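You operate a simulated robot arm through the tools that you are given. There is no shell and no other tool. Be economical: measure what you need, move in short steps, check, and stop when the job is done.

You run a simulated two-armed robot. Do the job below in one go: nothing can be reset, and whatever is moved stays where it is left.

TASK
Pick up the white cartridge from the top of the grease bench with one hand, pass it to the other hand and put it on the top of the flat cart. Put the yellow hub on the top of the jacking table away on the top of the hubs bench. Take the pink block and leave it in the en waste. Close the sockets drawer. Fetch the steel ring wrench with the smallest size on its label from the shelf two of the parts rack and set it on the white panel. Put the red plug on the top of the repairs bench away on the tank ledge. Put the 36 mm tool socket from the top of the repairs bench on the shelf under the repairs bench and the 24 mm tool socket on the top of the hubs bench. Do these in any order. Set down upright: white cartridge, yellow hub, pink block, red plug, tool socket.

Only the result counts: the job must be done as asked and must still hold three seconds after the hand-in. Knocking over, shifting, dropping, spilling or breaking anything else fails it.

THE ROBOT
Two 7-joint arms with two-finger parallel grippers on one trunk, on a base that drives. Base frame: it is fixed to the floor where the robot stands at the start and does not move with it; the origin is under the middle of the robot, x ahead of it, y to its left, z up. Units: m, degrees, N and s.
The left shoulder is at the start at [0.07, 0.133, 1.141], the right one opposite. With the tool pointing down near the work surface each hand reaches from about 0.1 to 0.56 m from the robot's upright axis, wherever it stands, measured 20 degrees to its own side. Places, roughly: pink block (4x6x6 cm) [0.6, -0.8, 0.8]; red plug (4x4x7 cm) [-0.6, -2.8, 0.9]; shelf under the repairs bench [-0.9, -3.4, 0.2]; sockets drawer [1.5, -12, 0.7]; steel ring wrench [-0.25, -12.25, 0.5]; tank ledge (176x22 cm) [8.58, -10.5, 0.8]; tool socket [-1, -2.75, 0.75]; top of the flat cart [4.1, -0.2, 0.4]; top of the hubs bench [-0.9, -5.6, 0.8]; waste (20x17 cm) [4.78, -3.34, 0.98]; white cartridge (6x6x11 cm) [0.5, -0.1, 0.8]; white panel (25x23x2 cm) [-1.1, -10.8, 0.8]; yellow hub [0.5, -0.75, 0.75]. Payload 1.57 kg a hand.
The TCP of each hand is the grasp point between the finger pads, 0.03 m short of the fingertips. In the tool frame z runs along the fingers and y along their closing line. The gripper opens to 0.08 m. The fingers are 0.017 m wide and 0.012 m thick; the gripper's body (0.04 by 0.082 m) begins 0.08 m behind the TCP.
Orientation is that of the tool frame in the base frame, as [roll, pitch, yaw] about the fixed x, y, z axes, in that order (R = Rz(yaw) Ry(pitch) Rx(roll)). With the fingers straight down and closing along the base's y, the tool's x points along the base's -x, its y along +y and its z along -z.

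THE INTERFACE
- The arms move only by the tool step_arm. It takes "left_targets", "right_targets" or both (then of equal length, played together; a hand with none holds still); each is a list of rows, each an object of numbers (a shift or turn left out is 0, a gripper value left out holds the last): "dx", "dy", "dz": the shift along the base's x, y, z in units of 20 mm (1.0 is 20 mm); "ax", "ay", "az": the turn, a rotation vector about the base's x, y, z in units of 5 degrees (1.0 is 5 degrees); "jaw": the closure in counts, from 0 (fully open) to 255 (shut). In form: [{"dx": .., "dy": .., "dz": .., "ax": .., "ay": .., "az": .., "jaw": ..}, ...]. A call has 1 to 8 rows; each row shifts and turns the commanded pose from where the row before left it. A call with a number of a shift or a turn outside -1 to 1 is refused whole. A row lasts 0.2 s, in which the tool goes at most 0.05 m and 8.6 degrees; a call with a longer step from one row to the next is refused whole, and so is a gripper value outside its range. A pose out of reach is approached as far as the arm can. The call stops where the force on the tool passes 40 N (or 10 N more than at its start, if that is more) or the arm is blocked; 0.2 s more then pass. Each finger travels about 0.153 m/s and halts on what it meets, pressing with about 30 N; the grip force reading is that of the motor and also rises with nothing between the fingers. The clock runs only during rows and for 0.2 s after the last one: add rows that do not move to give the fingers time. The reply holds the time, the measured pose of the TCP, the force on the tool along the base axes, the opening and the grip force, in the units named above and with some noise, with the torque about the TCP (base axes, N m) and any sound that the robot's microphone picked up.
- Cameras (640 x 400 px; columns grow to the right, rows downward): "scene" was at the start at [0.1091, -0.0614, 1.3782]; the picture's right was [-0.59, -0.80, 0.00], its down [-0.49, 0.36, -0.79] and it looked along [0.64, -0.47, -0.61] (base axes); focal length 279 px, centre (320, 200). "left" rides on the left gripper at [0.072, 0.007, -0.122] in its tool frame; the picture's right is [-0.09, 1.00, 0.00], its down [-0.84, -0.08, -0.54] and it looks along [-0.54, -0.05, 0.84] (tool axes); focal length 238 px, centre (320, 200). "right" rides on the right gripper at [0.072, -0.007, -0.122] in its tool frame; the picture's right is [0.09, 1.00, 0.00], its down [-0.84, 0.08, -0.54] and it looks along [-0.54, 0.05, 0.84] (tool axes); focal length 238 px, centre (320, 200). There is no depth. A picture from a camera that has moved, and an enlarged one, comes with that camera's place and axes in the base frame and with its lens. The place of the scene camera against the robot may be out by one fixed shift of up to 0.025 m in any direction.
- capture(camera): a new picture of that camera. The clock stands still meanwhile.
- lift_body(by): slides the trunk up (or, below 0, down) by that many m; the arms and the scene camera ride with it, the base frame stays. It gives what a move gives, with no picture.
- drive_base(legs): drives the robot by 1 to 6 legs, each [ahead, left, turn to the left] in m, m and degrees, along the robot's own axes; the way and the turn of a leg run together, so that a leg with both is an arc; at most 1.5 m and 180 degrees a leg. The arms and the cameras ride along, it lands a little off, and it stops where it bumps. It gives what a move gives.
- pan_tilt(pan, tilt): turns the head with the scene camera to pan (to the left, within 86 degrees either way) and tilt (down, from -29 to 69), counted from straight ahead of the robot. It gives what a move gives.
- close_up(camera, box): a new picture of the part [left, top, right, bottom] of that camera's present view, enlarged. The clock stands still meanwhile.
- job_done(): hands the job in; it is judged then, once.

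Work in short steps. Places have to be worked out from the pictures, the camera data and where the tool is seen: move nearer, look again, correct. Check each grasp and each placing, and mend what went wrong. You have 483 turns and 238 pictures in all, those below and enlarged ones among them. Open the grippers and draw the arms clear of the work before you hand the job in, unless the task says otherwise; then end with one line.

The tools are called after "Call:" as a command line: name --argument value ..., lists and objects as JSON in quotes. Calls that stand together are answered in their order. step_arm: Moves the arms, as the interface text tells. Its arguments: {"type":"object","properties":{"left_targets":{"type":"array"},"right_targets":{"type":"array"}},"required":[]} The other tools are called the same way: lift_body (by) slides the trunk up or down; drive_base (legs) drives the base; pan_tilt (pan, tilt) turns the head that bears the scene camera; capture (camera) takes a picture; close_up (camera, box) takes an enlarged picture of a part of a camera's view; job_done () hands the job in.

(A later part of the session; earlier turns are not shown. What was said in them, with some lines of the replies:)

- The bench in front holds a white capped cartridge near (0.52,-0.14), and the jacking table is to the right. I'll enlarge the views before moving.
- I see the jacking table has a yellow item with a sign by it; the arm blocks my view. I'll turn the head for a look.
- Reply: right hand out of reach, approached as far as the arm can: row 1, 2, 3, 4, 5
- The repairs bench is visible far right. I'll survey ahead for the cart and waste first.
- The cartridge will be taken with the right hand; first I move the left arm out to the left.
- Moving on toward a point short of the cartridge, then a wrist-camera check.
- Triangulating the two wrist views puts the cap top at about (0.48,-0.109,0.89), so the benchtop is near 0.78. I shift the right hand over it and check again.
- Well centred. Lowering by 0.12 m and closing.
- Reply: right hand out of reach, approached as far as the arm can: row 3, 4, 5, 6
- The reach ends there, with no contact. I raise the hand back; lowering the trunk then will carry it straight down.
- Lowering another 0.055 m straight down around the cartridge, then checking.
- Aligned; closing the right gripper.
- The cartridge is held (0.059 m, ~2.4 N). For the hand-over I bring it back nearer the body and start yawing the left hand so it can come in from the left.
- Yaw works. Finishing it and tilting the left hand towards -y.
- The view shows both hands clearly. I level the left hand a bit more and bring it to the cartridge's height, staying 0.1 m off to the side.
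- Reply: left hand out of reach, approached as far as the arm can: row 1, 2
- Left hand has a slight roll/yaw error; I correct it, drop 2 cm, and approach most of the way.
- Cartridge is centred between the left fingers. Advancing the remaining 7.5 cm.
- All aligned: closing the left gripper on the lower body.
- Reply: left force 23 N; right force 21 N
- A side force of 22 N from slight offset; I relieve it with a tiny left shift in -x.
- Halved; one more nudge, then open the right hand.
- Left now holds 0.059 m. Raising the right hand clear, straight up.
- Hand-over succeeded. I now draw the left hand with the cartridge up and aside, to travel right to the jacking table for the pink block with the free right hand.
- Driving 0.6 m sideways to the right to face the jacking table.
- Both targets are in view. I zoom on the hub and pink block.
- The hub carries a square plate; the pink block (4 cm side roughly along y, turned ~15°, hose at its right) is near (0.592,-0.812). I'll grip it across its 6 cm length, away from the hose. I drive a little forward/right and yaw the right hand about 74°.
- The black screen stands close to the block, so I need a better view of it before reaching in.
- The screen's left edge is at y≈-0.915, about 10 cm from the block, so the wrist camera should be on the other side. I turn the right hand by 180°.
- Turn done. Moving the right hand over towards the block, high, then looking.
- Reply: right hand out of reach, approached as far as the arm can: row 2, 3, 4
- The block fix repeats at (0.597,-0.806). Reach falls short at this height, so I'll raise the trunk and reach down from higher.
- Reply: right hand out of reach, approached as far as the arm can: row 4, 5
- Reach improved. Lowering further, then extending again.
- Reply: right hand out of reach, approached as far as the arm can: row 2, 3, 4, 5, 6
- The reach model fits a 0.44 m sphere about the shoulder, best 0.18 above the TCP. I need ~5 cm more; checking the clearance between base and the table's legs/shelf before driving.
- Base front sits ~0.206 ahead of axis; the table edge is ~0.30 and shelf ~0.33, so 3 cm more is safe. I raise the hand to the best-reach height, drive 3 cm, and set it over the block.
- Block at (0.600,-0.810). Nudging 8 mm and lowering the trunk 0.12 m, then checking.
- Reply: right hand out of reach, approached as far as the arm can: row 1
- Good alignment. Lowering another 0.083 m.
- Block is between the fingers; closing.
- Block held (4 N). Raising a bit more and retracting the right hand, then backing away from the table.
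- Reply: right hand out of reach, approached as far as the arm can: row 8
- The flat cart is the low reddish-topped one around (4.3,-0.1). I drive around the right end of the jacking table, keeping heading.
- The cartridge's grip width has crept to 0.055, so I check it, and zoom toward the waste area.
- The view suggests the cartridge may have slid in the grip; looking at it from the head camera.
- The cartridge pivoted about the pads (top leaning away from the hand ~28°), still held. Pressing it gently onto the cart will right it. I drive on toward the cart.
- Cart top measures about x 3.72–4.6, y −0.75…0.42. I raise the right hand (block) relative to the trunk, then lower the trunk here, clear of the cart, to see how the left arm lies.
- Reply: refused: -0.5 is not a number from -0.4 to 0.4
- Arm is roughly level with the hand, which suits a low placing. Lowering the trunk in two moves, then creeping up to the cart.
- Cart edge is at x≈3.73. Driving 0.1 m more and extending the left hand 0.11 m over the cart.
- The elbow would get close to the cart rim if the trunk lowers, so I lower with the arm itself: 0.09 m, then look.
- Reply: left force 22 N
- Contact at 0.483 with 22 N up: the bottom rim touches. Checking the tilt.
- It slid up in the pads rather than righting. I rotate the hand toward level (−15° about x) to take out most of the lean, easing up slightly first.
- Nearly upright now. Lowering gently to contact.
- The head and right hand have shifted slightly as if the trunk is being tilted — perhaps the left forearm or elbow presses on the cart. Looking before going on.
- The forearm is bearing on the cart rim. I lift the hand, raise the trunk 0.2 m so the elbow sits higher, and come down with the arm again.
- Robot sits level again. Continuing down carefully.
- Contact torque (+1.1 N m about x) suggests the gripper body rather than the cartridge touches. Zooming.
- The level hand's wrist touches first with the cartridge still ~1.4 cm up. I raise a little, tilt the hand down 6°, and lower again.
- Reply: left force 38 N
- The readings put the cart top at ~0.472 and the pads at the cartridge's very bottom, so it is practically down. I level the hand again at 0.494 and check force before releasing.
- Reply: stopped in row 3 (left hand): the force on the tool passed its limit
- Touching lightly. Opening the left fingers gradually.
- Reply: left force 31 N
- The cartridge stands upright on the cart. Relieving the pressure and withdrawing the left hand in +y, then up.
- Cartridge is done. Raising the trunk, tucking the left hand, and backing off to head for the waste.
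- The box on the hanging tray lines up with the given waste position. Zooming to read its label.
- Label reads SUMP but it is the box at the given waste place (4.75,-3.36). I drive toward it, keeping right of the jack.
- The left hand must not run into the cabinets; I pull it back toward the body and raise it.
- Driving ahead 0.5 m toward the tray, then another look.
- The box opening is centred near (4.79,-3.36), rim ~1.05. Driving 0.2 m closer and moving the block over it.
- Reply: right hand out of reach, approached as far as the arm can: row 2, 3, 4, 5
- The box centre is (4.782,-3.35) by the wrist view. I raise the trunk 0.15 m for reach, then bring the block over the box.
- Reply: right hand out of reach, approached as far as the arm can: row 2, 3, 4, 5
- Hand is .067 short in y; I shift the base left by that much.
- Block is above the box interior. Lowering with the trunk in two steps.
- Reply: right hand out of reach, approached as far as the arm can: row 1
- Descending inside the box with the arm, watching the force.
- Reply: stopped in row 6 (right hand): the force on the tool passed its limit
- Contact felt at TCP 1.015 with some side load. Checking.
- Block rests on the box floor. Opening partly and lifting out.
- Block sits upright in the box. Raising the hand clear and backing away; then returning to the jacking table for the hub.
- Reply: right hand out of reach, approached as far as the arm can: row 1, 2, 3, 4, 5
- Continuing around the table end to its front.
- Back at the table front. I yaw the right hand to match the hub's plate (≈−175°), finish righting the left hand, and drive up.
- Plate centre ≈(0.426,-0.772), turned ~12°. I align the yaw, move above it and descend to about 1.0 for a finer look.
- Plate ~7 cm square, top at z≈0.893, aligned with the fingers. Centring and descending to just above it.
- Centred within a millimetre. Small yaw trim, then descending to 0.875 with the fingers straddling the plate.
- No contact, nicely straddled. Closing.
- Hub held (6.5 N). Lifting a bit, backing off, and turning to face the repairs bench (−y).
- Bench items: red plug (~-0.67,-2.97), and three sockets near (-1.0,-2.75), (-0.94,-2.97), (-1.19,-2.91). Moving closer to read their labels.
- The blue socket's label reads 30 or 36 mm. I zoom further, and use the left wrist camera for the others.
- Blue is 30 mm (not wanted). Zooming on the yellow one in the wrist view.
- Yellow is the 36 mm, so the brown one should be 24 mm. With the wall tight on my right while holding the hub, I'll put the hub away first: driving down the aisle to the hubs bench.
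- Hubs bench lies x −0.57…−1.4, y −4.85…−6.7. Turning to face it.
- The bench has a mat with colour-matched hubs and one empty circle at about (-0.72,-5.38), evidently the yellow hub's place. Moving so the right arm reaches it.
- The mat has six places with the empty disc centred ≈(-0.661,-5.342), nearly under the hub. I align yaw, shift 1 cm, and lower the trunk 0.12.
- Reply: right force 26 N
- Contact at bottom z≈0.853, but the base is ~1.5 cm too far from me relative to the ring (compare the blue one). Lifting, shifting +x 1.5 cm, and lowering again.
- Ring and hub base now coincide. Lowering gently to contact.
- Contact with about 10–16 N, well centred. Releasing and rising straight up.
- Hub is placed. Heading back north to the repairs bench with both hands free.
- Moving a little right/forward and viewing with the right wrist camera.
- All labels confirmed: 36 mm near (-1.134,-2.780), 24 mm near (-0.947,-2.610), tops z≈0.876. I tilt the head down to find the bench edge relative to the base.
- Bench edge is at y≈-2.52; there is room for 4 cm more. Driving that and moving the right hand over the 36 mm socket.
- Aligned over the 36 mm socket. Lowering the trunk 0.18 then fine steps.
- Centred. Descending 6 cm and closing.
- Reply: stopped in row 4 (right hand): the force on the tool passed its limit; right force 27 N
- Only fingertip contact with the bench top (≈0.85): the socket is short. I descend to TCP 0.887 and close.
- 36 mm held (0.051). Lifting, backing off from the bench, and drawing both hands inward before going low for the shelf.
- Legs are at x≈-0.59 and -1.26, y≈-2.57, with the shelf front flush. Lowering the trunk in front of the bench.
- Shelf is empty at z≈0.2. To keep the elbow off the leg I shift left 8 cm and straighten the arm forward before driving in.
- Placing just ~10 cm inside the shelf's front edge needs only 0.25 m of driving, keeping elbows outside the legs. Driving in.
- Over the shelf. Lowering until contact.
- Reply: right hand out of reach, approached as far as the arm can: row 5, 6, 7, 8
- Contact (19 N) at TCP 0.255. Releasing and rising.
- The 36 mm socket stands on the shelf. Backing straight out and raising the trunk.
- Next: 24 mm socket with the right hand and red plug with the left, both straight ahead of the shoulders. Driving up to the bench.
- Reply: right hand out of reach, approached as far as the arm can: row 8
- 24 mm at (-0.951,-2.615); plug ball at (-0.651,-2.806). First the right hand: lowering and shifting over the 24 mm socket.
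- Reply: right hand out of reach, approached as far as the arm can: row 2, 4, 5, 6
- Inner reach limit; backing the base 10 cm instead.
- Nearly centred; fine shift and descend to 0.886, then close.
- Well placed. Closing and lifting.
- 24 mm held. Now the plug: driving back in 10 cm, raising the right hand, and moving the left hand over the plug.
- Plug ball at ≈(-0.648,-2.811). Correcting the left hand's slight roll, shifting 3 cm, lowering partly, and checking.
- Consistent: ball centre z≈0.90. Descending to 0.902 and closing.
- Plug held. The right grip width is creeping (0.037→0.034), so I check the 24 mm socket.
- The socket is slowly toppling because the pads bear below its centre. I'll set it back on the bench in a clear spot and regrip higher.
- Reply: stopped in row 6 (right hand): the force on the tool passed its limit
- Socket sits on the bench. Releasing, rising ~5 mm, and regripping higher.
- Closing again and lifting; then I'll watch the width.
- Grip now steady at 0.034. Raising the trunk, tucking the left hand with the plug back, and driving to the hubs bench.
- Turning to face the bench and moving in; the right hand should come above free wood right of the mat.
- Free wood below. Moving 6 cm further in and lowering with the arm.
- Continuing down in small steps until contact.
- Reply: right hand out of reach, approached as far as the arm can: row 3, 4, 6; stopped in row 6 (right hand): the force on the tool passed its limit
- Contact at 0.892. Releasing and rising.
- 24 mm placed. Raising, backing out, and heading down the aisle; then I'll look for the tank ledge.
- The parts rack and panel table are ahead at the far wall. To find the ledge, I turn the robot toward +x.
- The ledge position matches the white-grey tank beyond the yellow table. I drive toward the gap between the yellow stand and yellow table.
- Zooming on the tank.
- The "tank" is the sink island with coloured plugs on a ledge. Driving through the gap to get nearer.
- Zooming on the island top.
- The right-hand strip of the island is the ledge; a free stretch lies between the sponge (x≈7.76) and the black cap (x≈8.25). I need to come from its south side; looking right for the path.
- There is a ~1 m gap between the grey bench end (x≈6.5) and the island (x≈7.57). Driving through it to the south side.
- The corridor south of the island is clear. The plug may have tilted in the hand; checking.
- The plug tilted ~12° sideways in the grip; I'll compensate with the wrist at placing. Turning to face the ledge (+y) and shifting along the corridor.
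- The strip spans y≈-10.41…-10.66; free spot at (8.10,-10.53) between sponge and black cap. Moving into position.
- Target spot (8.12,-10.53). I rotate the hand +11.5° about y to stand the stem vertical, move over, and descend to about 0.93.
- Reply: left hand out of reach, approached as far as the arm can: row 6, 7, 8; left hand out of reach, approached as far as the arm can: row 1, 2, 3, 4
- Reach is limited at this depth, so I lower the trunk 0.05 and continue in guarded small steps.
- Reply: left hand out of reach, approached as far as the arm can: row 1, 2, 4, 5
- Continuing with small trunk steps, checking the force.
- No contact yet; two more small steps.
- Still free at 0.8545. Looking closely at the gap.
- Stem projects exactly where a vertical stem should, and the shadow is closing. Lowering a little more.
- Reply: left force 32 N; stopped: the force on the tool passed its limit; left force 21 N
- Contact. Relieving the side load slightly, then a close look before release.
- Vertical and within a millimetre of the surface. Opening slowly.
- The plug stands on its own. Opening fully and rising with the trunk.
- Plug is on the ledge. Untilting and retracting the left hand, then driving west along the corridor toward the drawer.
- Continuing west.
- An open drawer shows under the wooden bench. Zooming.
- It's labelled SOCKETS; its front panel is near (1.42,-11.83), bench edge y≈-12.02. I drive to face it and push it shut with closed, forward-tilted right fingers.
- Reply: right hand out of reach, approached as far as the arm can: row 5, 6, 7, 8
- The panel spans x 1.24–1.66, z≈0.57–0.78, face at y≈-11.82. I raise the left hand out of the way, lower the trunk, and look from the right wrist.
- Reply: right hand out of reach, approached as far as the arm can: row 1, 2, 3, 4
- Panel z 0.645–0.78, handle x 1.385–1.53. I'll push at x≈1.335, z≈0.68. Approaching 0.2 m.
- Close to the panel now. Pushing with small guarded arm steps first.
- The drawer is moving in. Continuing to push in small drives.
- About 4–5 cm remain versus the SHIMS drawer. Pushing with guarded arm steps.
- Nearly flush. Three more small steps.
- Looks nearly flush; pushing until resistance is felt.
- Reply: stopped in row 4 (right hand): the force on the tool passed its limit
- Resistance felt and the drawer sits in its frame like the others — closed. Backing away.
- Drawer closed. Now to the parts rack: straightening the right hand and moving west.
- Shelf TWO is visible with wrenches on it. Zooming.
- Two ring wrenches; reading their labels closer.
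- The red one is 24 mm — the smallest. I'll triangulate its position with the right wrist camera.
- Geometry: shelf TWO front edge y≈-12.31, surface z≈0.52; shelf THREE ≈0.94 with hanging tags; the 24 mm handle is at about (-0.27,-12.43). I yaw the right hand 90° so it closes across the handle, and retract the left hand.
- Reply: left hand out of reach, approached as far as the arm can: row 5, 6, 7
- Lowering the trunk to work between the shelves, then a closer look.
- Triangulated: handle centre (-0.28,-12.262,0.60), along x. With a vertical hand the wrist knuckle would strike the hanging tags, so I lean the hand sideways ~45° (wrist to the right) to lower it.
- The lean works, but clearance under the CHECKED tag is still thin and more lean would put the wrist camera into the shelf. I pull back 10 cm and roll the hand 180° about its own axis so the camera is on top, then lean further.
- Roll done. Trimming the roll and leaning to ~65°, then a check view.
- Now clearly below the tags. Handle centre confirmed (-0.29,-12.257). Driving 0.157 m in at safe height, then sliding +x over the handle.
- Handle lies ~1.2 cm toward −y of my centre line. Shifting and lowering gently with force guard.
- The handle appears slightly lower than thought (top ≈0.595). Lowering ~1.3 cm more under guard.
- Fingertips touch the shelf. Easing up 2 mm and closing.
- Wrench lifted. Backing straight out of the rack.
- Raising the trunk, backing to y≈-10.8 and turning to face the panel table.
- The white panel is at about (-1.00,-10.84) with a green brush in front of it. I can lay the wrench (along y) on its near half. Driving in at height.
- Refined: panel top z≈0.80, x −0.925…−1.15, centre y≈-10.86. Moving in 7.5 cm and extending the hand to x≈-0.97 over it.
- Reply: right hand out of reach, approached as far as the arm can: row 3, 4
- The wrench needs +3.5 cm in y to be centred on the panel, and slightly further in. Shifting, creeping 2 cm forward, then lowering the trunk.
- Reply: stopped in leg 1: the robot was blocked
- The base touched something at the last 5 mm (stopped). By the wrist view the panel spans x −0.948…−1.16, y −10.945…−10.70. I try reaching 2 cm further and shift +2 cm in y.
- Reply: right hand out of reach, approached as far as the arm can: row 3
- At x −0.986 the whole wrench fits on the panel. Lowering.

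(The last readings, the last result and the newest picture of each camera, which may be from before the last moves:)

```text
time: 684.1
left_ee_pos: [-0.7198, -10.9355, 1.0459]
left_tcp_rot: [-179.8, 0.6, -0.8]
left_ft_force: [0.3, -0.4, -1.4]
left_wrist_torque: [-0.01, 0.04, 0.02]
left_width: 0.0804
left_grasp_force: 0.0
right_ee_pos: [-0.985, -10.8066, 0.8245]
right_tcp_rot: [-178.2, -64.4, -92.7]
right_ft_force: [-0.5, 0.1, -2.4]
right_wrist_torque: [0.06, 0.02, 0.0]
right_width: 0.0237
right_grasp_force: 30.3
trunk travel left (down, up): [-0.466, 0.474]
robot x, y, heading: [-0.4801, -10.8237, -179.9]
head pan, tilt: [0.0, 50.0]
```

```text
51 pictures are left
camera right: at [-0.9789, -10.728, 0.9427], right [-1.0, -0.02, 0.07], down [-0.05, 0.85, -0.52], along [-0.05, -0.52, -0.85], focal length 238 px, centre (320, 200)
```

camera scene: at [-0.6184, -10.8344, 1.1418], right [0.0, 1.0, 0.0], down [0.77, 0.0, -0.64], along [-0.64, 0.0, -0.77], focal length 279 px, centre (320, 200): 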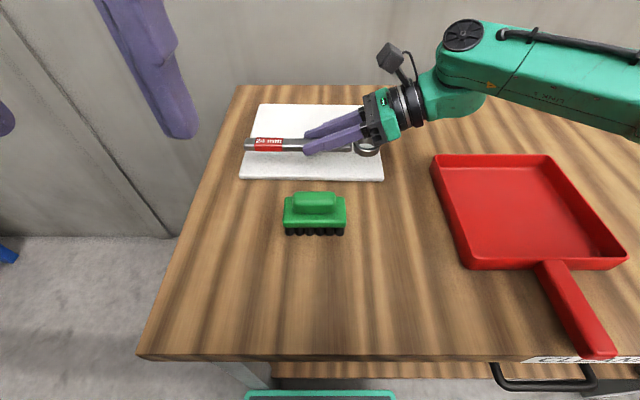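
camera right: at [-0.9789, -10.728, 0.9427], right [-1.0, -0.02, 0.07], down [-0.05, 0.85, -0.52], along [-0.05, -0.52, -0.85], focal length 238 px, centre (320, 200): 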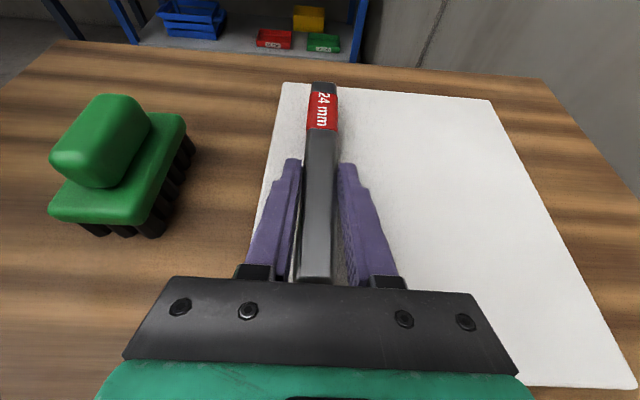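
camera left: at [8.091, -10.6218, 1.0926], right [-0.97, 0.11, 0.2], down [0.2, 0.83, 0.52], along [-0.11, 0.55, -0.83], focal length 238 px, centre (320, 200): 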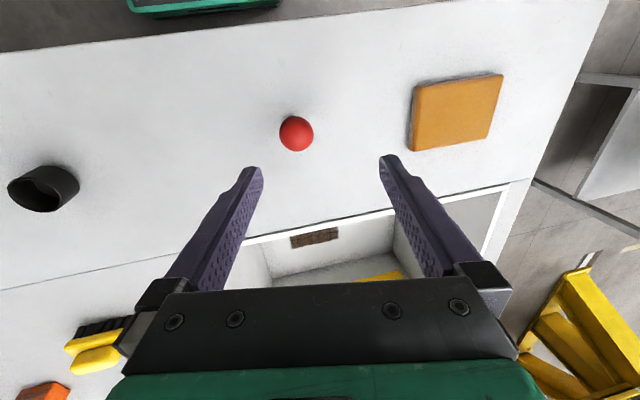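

Over the panel entirely. Lowering in 5 mm steps until contact.

Call:
lift_body --by -0.006

Call:
lift_body --by -0.006

Call:
lift_body --by -0.006

```text
time: 684.6
left_ee_pos: [-0.7206, -10.9357, 1.039]
left_tcp_rot: [-179.8, 0.6, -0.7]
left_ft_force: [0.6, -0.7, 0.1]
left_wrist_torque: [0.02, 0.0, 0.03]
left_width: 0.0801
left_grasp_force: 0.0
right_ee_pos: [-0.9856, -10.8052, 0.8179]
right_tcp_rot: [-178.3, -64.4, -92.8]
right_ft_force: [0.0, -0.8, -2.3]
right_wrist_torque: [0.01, 0.0, -0.01]
right_width: 0.0236
right_grasp_force: 29.9
trunk travel left (down, up): [-0.46, 0.48]
robot x, y, heading: [-0.4789, -10.8265, -180.1]
head pan, tilt: [0.0, 50.0]
```

```text
time: 685.2
left_ee_pos: [-0.7196, -10.9362, 1.0336]
left_tcp_rot: [-179.9, 0.6, -0.7]
left_ft_force: [0.0, 0.5, -0.2]
left_wrist_torque: [-0.01, 0.02, 0.04]
left_width: 0.0804
left_grasp_force: 0.1
right_ee_pos: [-0.985, -10.8072, 0.8134]
right_tcp_rot: [-178.7, -64.5, -92.6]
right_ft_force: [0.0, -0.8, 2.7]
right_wrist_torque: [-0.71, 0.17, -0.06]
right_width: 0.0235
right_grasp_force: 30.3
trunk travel left (down, up): [-0.454, 0.486]
robot x, y, heading: [-0.4807, -10.8237, -179.7]
head pan, tilt: [0.0, 50.0]
```

```text
time: 685.7
left_ee_pos: [-0.7179, -10.9359, 1.0286]
left_tcp_rot: [-179.8, 0.8, -0.7]
left_ft_force: [-0.4, -0.2, 0.3]
left_wrist_torque: [0.01, -0.01, 0.02]
left_width: 0.0798
left_grasp_force: 0.0
right_ee_pos: [-0.9847, -10.8067, 0.8131]
right_tcp_rot: [-179.7, -64.8, -91.8]
right_ft_force: [-7.7, 0.6, 30.7]
right_wrist_torque: [-0.57, 0.31, 0.15]
right_width: 0.0236
right_grasp_force: 29.9
trunk travel left (down, up): [-0.448, 0.492]
robot x, y, heading: [-0.4784, -10.8242, -179.8]
head pan, tilt: [0.0, 50.0]
```

Contact. Easing 4 mm, opening slowly, and rising.

Call:
lift_body --by 0.004

Call:
step_arm --right_targets '[{"jaw": 175}, {"jaw": 165}, {"jaw": 140}, {"jaw": 80}, {"jaw": 60}, {}]'

Call:
lift_body --by 0.06

Call:
capture --camera "right"

```text
time: 686.2
left_ee_pos: [-0.7185, -10.9371, 1.0333]
left_tcp_rot: [-179.8, 0.7, -0.8]
left_ft_force: [0.1, -0.2, -0.6]
left_wrist_torque: [0.03, 0.04, -0.02]
left_width: 0.0801
left_grasp_force: 0.0
right_ee_pos: [-0.9839, -10.8067, 0.8126]
right_tcp_rot: [-179.0, -64.4, -92.3]
right_ft_force: [-9.1, 0.1, 22.3]
right_wrist_torque: [-1.18, 0.56, -0.4]
right_width: 0.0235
right_grasp_force: 30.0
trunk travel left (down, up): [-0.452, 0.488]
robot x, y, heading: [-0.4784, -10.8255, -179.9]
head pan, tilt: [0.0, 50.0]
```

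```text
time: 687.6
left_ee_pos: [-0.7149, -10.9365, 1.0318]
left_tcp_rot: [-179.9, 0.9, -0.8]
left_ft_force: [0.2, -0.3, 0.2]
left_wrist_torque: [0.03, -0.01, -0.01]
left_width: 0.0799
left_grasp_force: 0.0
right_ee_pos: [-0.9818, -10.8077, 0.8126]
right_tcp_rot: [-178.9, -64.5, -92.0]
right_ft_force: [7.0, -1.2, 18.1]
right_wrist_torque: [-0.43, 0.36, 0.22]
right_width: 0.0553
right_grasp_force: 0.0
trunk travel left (down, up): [-0.452, 0.488]
robot x, y, heading: [-0.48, -10.8219, -180.0]
head pan, tilt: [0.0, 50.0]
```

```text
time: 688.6
left_ee_pos: [-0.7196, -10.9359, 1.0903]
left_tcp_rot: [-179.8, 0.6, -0.6]
left_ft_force: [-0.3, 0.2, -0.5]
left_wrist_torque: [-0.02, 0.03, 0.0]
left_width: 0.0803
left_grasp_force: 0.0
right_ee_pos: [-0.9853, -10.8065, 0.8701]
right_tcp_rot: [-178.3, -64.4, -92.6]
right_ft_force: [-0.6, -0.5, -0.7]
right_wrist_torque: [0.03, 0.02, 0.01]
right_width: 0.0613
right_grasp_force: 0.1
trunk travel left (down, up): [-0.512, 0.428]
robot x, y, heading: [-0.4798, -10.8236, -180.0]
head pan, tilt: [0.0, 50.0]
```

```text
50 pictures are left
camera right: at [-0.9787, -10.728, 0.9887], right [-1.0, -0.02, 0.07], down [-0.05, 0.85, -0.52], along [-0.05, -0.52, -0.85], focal length 238 px, centre (320, 200)
```

right: 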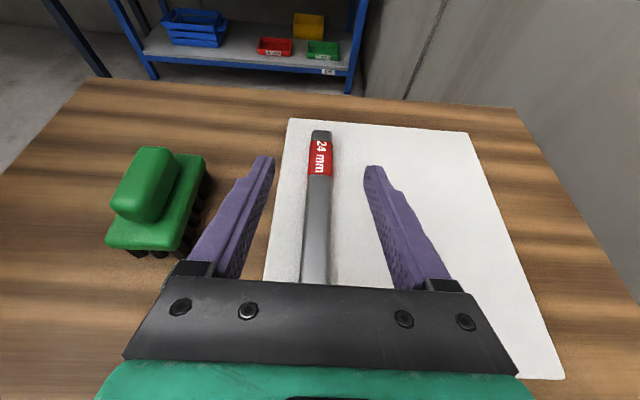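

Wrench lies on the panel. Rising and backing away to verify.

Call:
lift_body --by 0.2

Call:
drive_base --legs '[[-0.5, 0.0, 0]]'

Call:
capture --camera "scene"

```text
time: 690.8
left_ee_pos: [-0.7211, -10.9359, 1.2908]
left_tcp_rot: [-179.8, 0.6, -0.7]
left_ft_force: [-0.3, -0.3, -0.3]
left_wrist_torque: [0.02, -0.01, 0.01]
left_width: 0.08
left_grasp_force: 0.0
right_ee_pos: [-0.986, -10.8057, 1.0699]
right_tcp_rot: [-178.5, -64.4, -92.7]
right_ft_force: [0.1, -1.1, -0.4]
right_wrist_torque: [-0.04, -0.01, -0.02]
right_width: 0.0614
right_grasp_force: 0.1
trunk travel left (down, up): [-0.712, 0.228]
robot x, y, heading: [-0.4808, -10.825, -179.8]
head pan, tilt: [0.0, 50.0]
```

```text
time: 693.7
left_ee_pos: [-0.2293, -10.9341, 1.2913]
left_tcp_rot: [-179.8, 0.6, -0.8]
left_ft_force: [0.2, -0.5, 0.4]
left_wrist_torque: [0.02, -0.01, -0.02]
left_width: 0.0801
left_grasp_force: 0.0
right_ee_pos: [-0.4915, -10.8047, 1.0689]
right_tcp_rot: [-178.3, -64.4, -93.0]
right_ft_force: [-0.2, -0.1, -1.0]
right_wrist_torque: [-0.01, -0.05, 0.01]
right_width: 0.0611
right_grasp_force: 0.0
trunk travel left (down, up): [-0.712, 0.228]
robot x, y, heading: [0.012, -10.8206, 180.0]
head pan, tilt: [0.0, 50.0]
```

```text
49 pictures are left
camera scene: at [-0.1264, -10.8337, 1.3578], right [0.0, 1.0, 0.0], down [0.77, 0.0, -0.64], along [-0.64, 0.0, -0.77], focal length 279 px, centre (320, 200)
```

scene: 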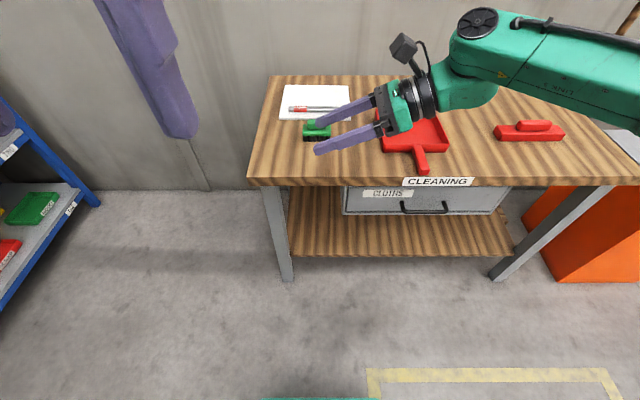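

Everything is in place. Opening the right gripper fully; both arms are clear of the work.

Call:
step_arm --right_targets '[{"jaw": 0}, {}, {}]' --left_targets '[{"jaw": 0}, {}, {}]'

Call:
job_done

```text
time: 694.5
left_ee_pos: [-0.2271, -10.9351, 1.2919]
left_tcp_rot: [-179.8, 0.6, -0.9]
left_ft_force: [-0.2, 0.0, -0.3]
left_wrist_torque: [-0.01, 0.02, 0.0]
left_width: 0.0799
left_grasp_force: 0.0
right_ee_pos: [-0.4909, -10.8049, 1.0698]
right_tcp_rot: [-178.4, -64.4, -93.0]
right_ft_force: [0.0, 0.5, 0.2]
right_wrist_torque: [-0.02, -0.02, 0.0]
right_width: 0.08
right_grasp_force: 0.0
trunk travel left (down, up): [-0.712, 0.228]
robot x, y, heading: [0.0159, -10.8241, 179.9]
head pan, tilt: [0.0, 50.0]
```

```text
The job is handed in.
```

I finished all eight moves and handed the job in; I don't have the verdict. Three points could count against it: the pink block is in a box labelled "SUMP", chosen because it matched the position and size you gave for the waste; the base was blocked once by the panel table; and the left forearm pressed on the flat cart's rim while setting the cartridge down. I saw no shift afterwards.
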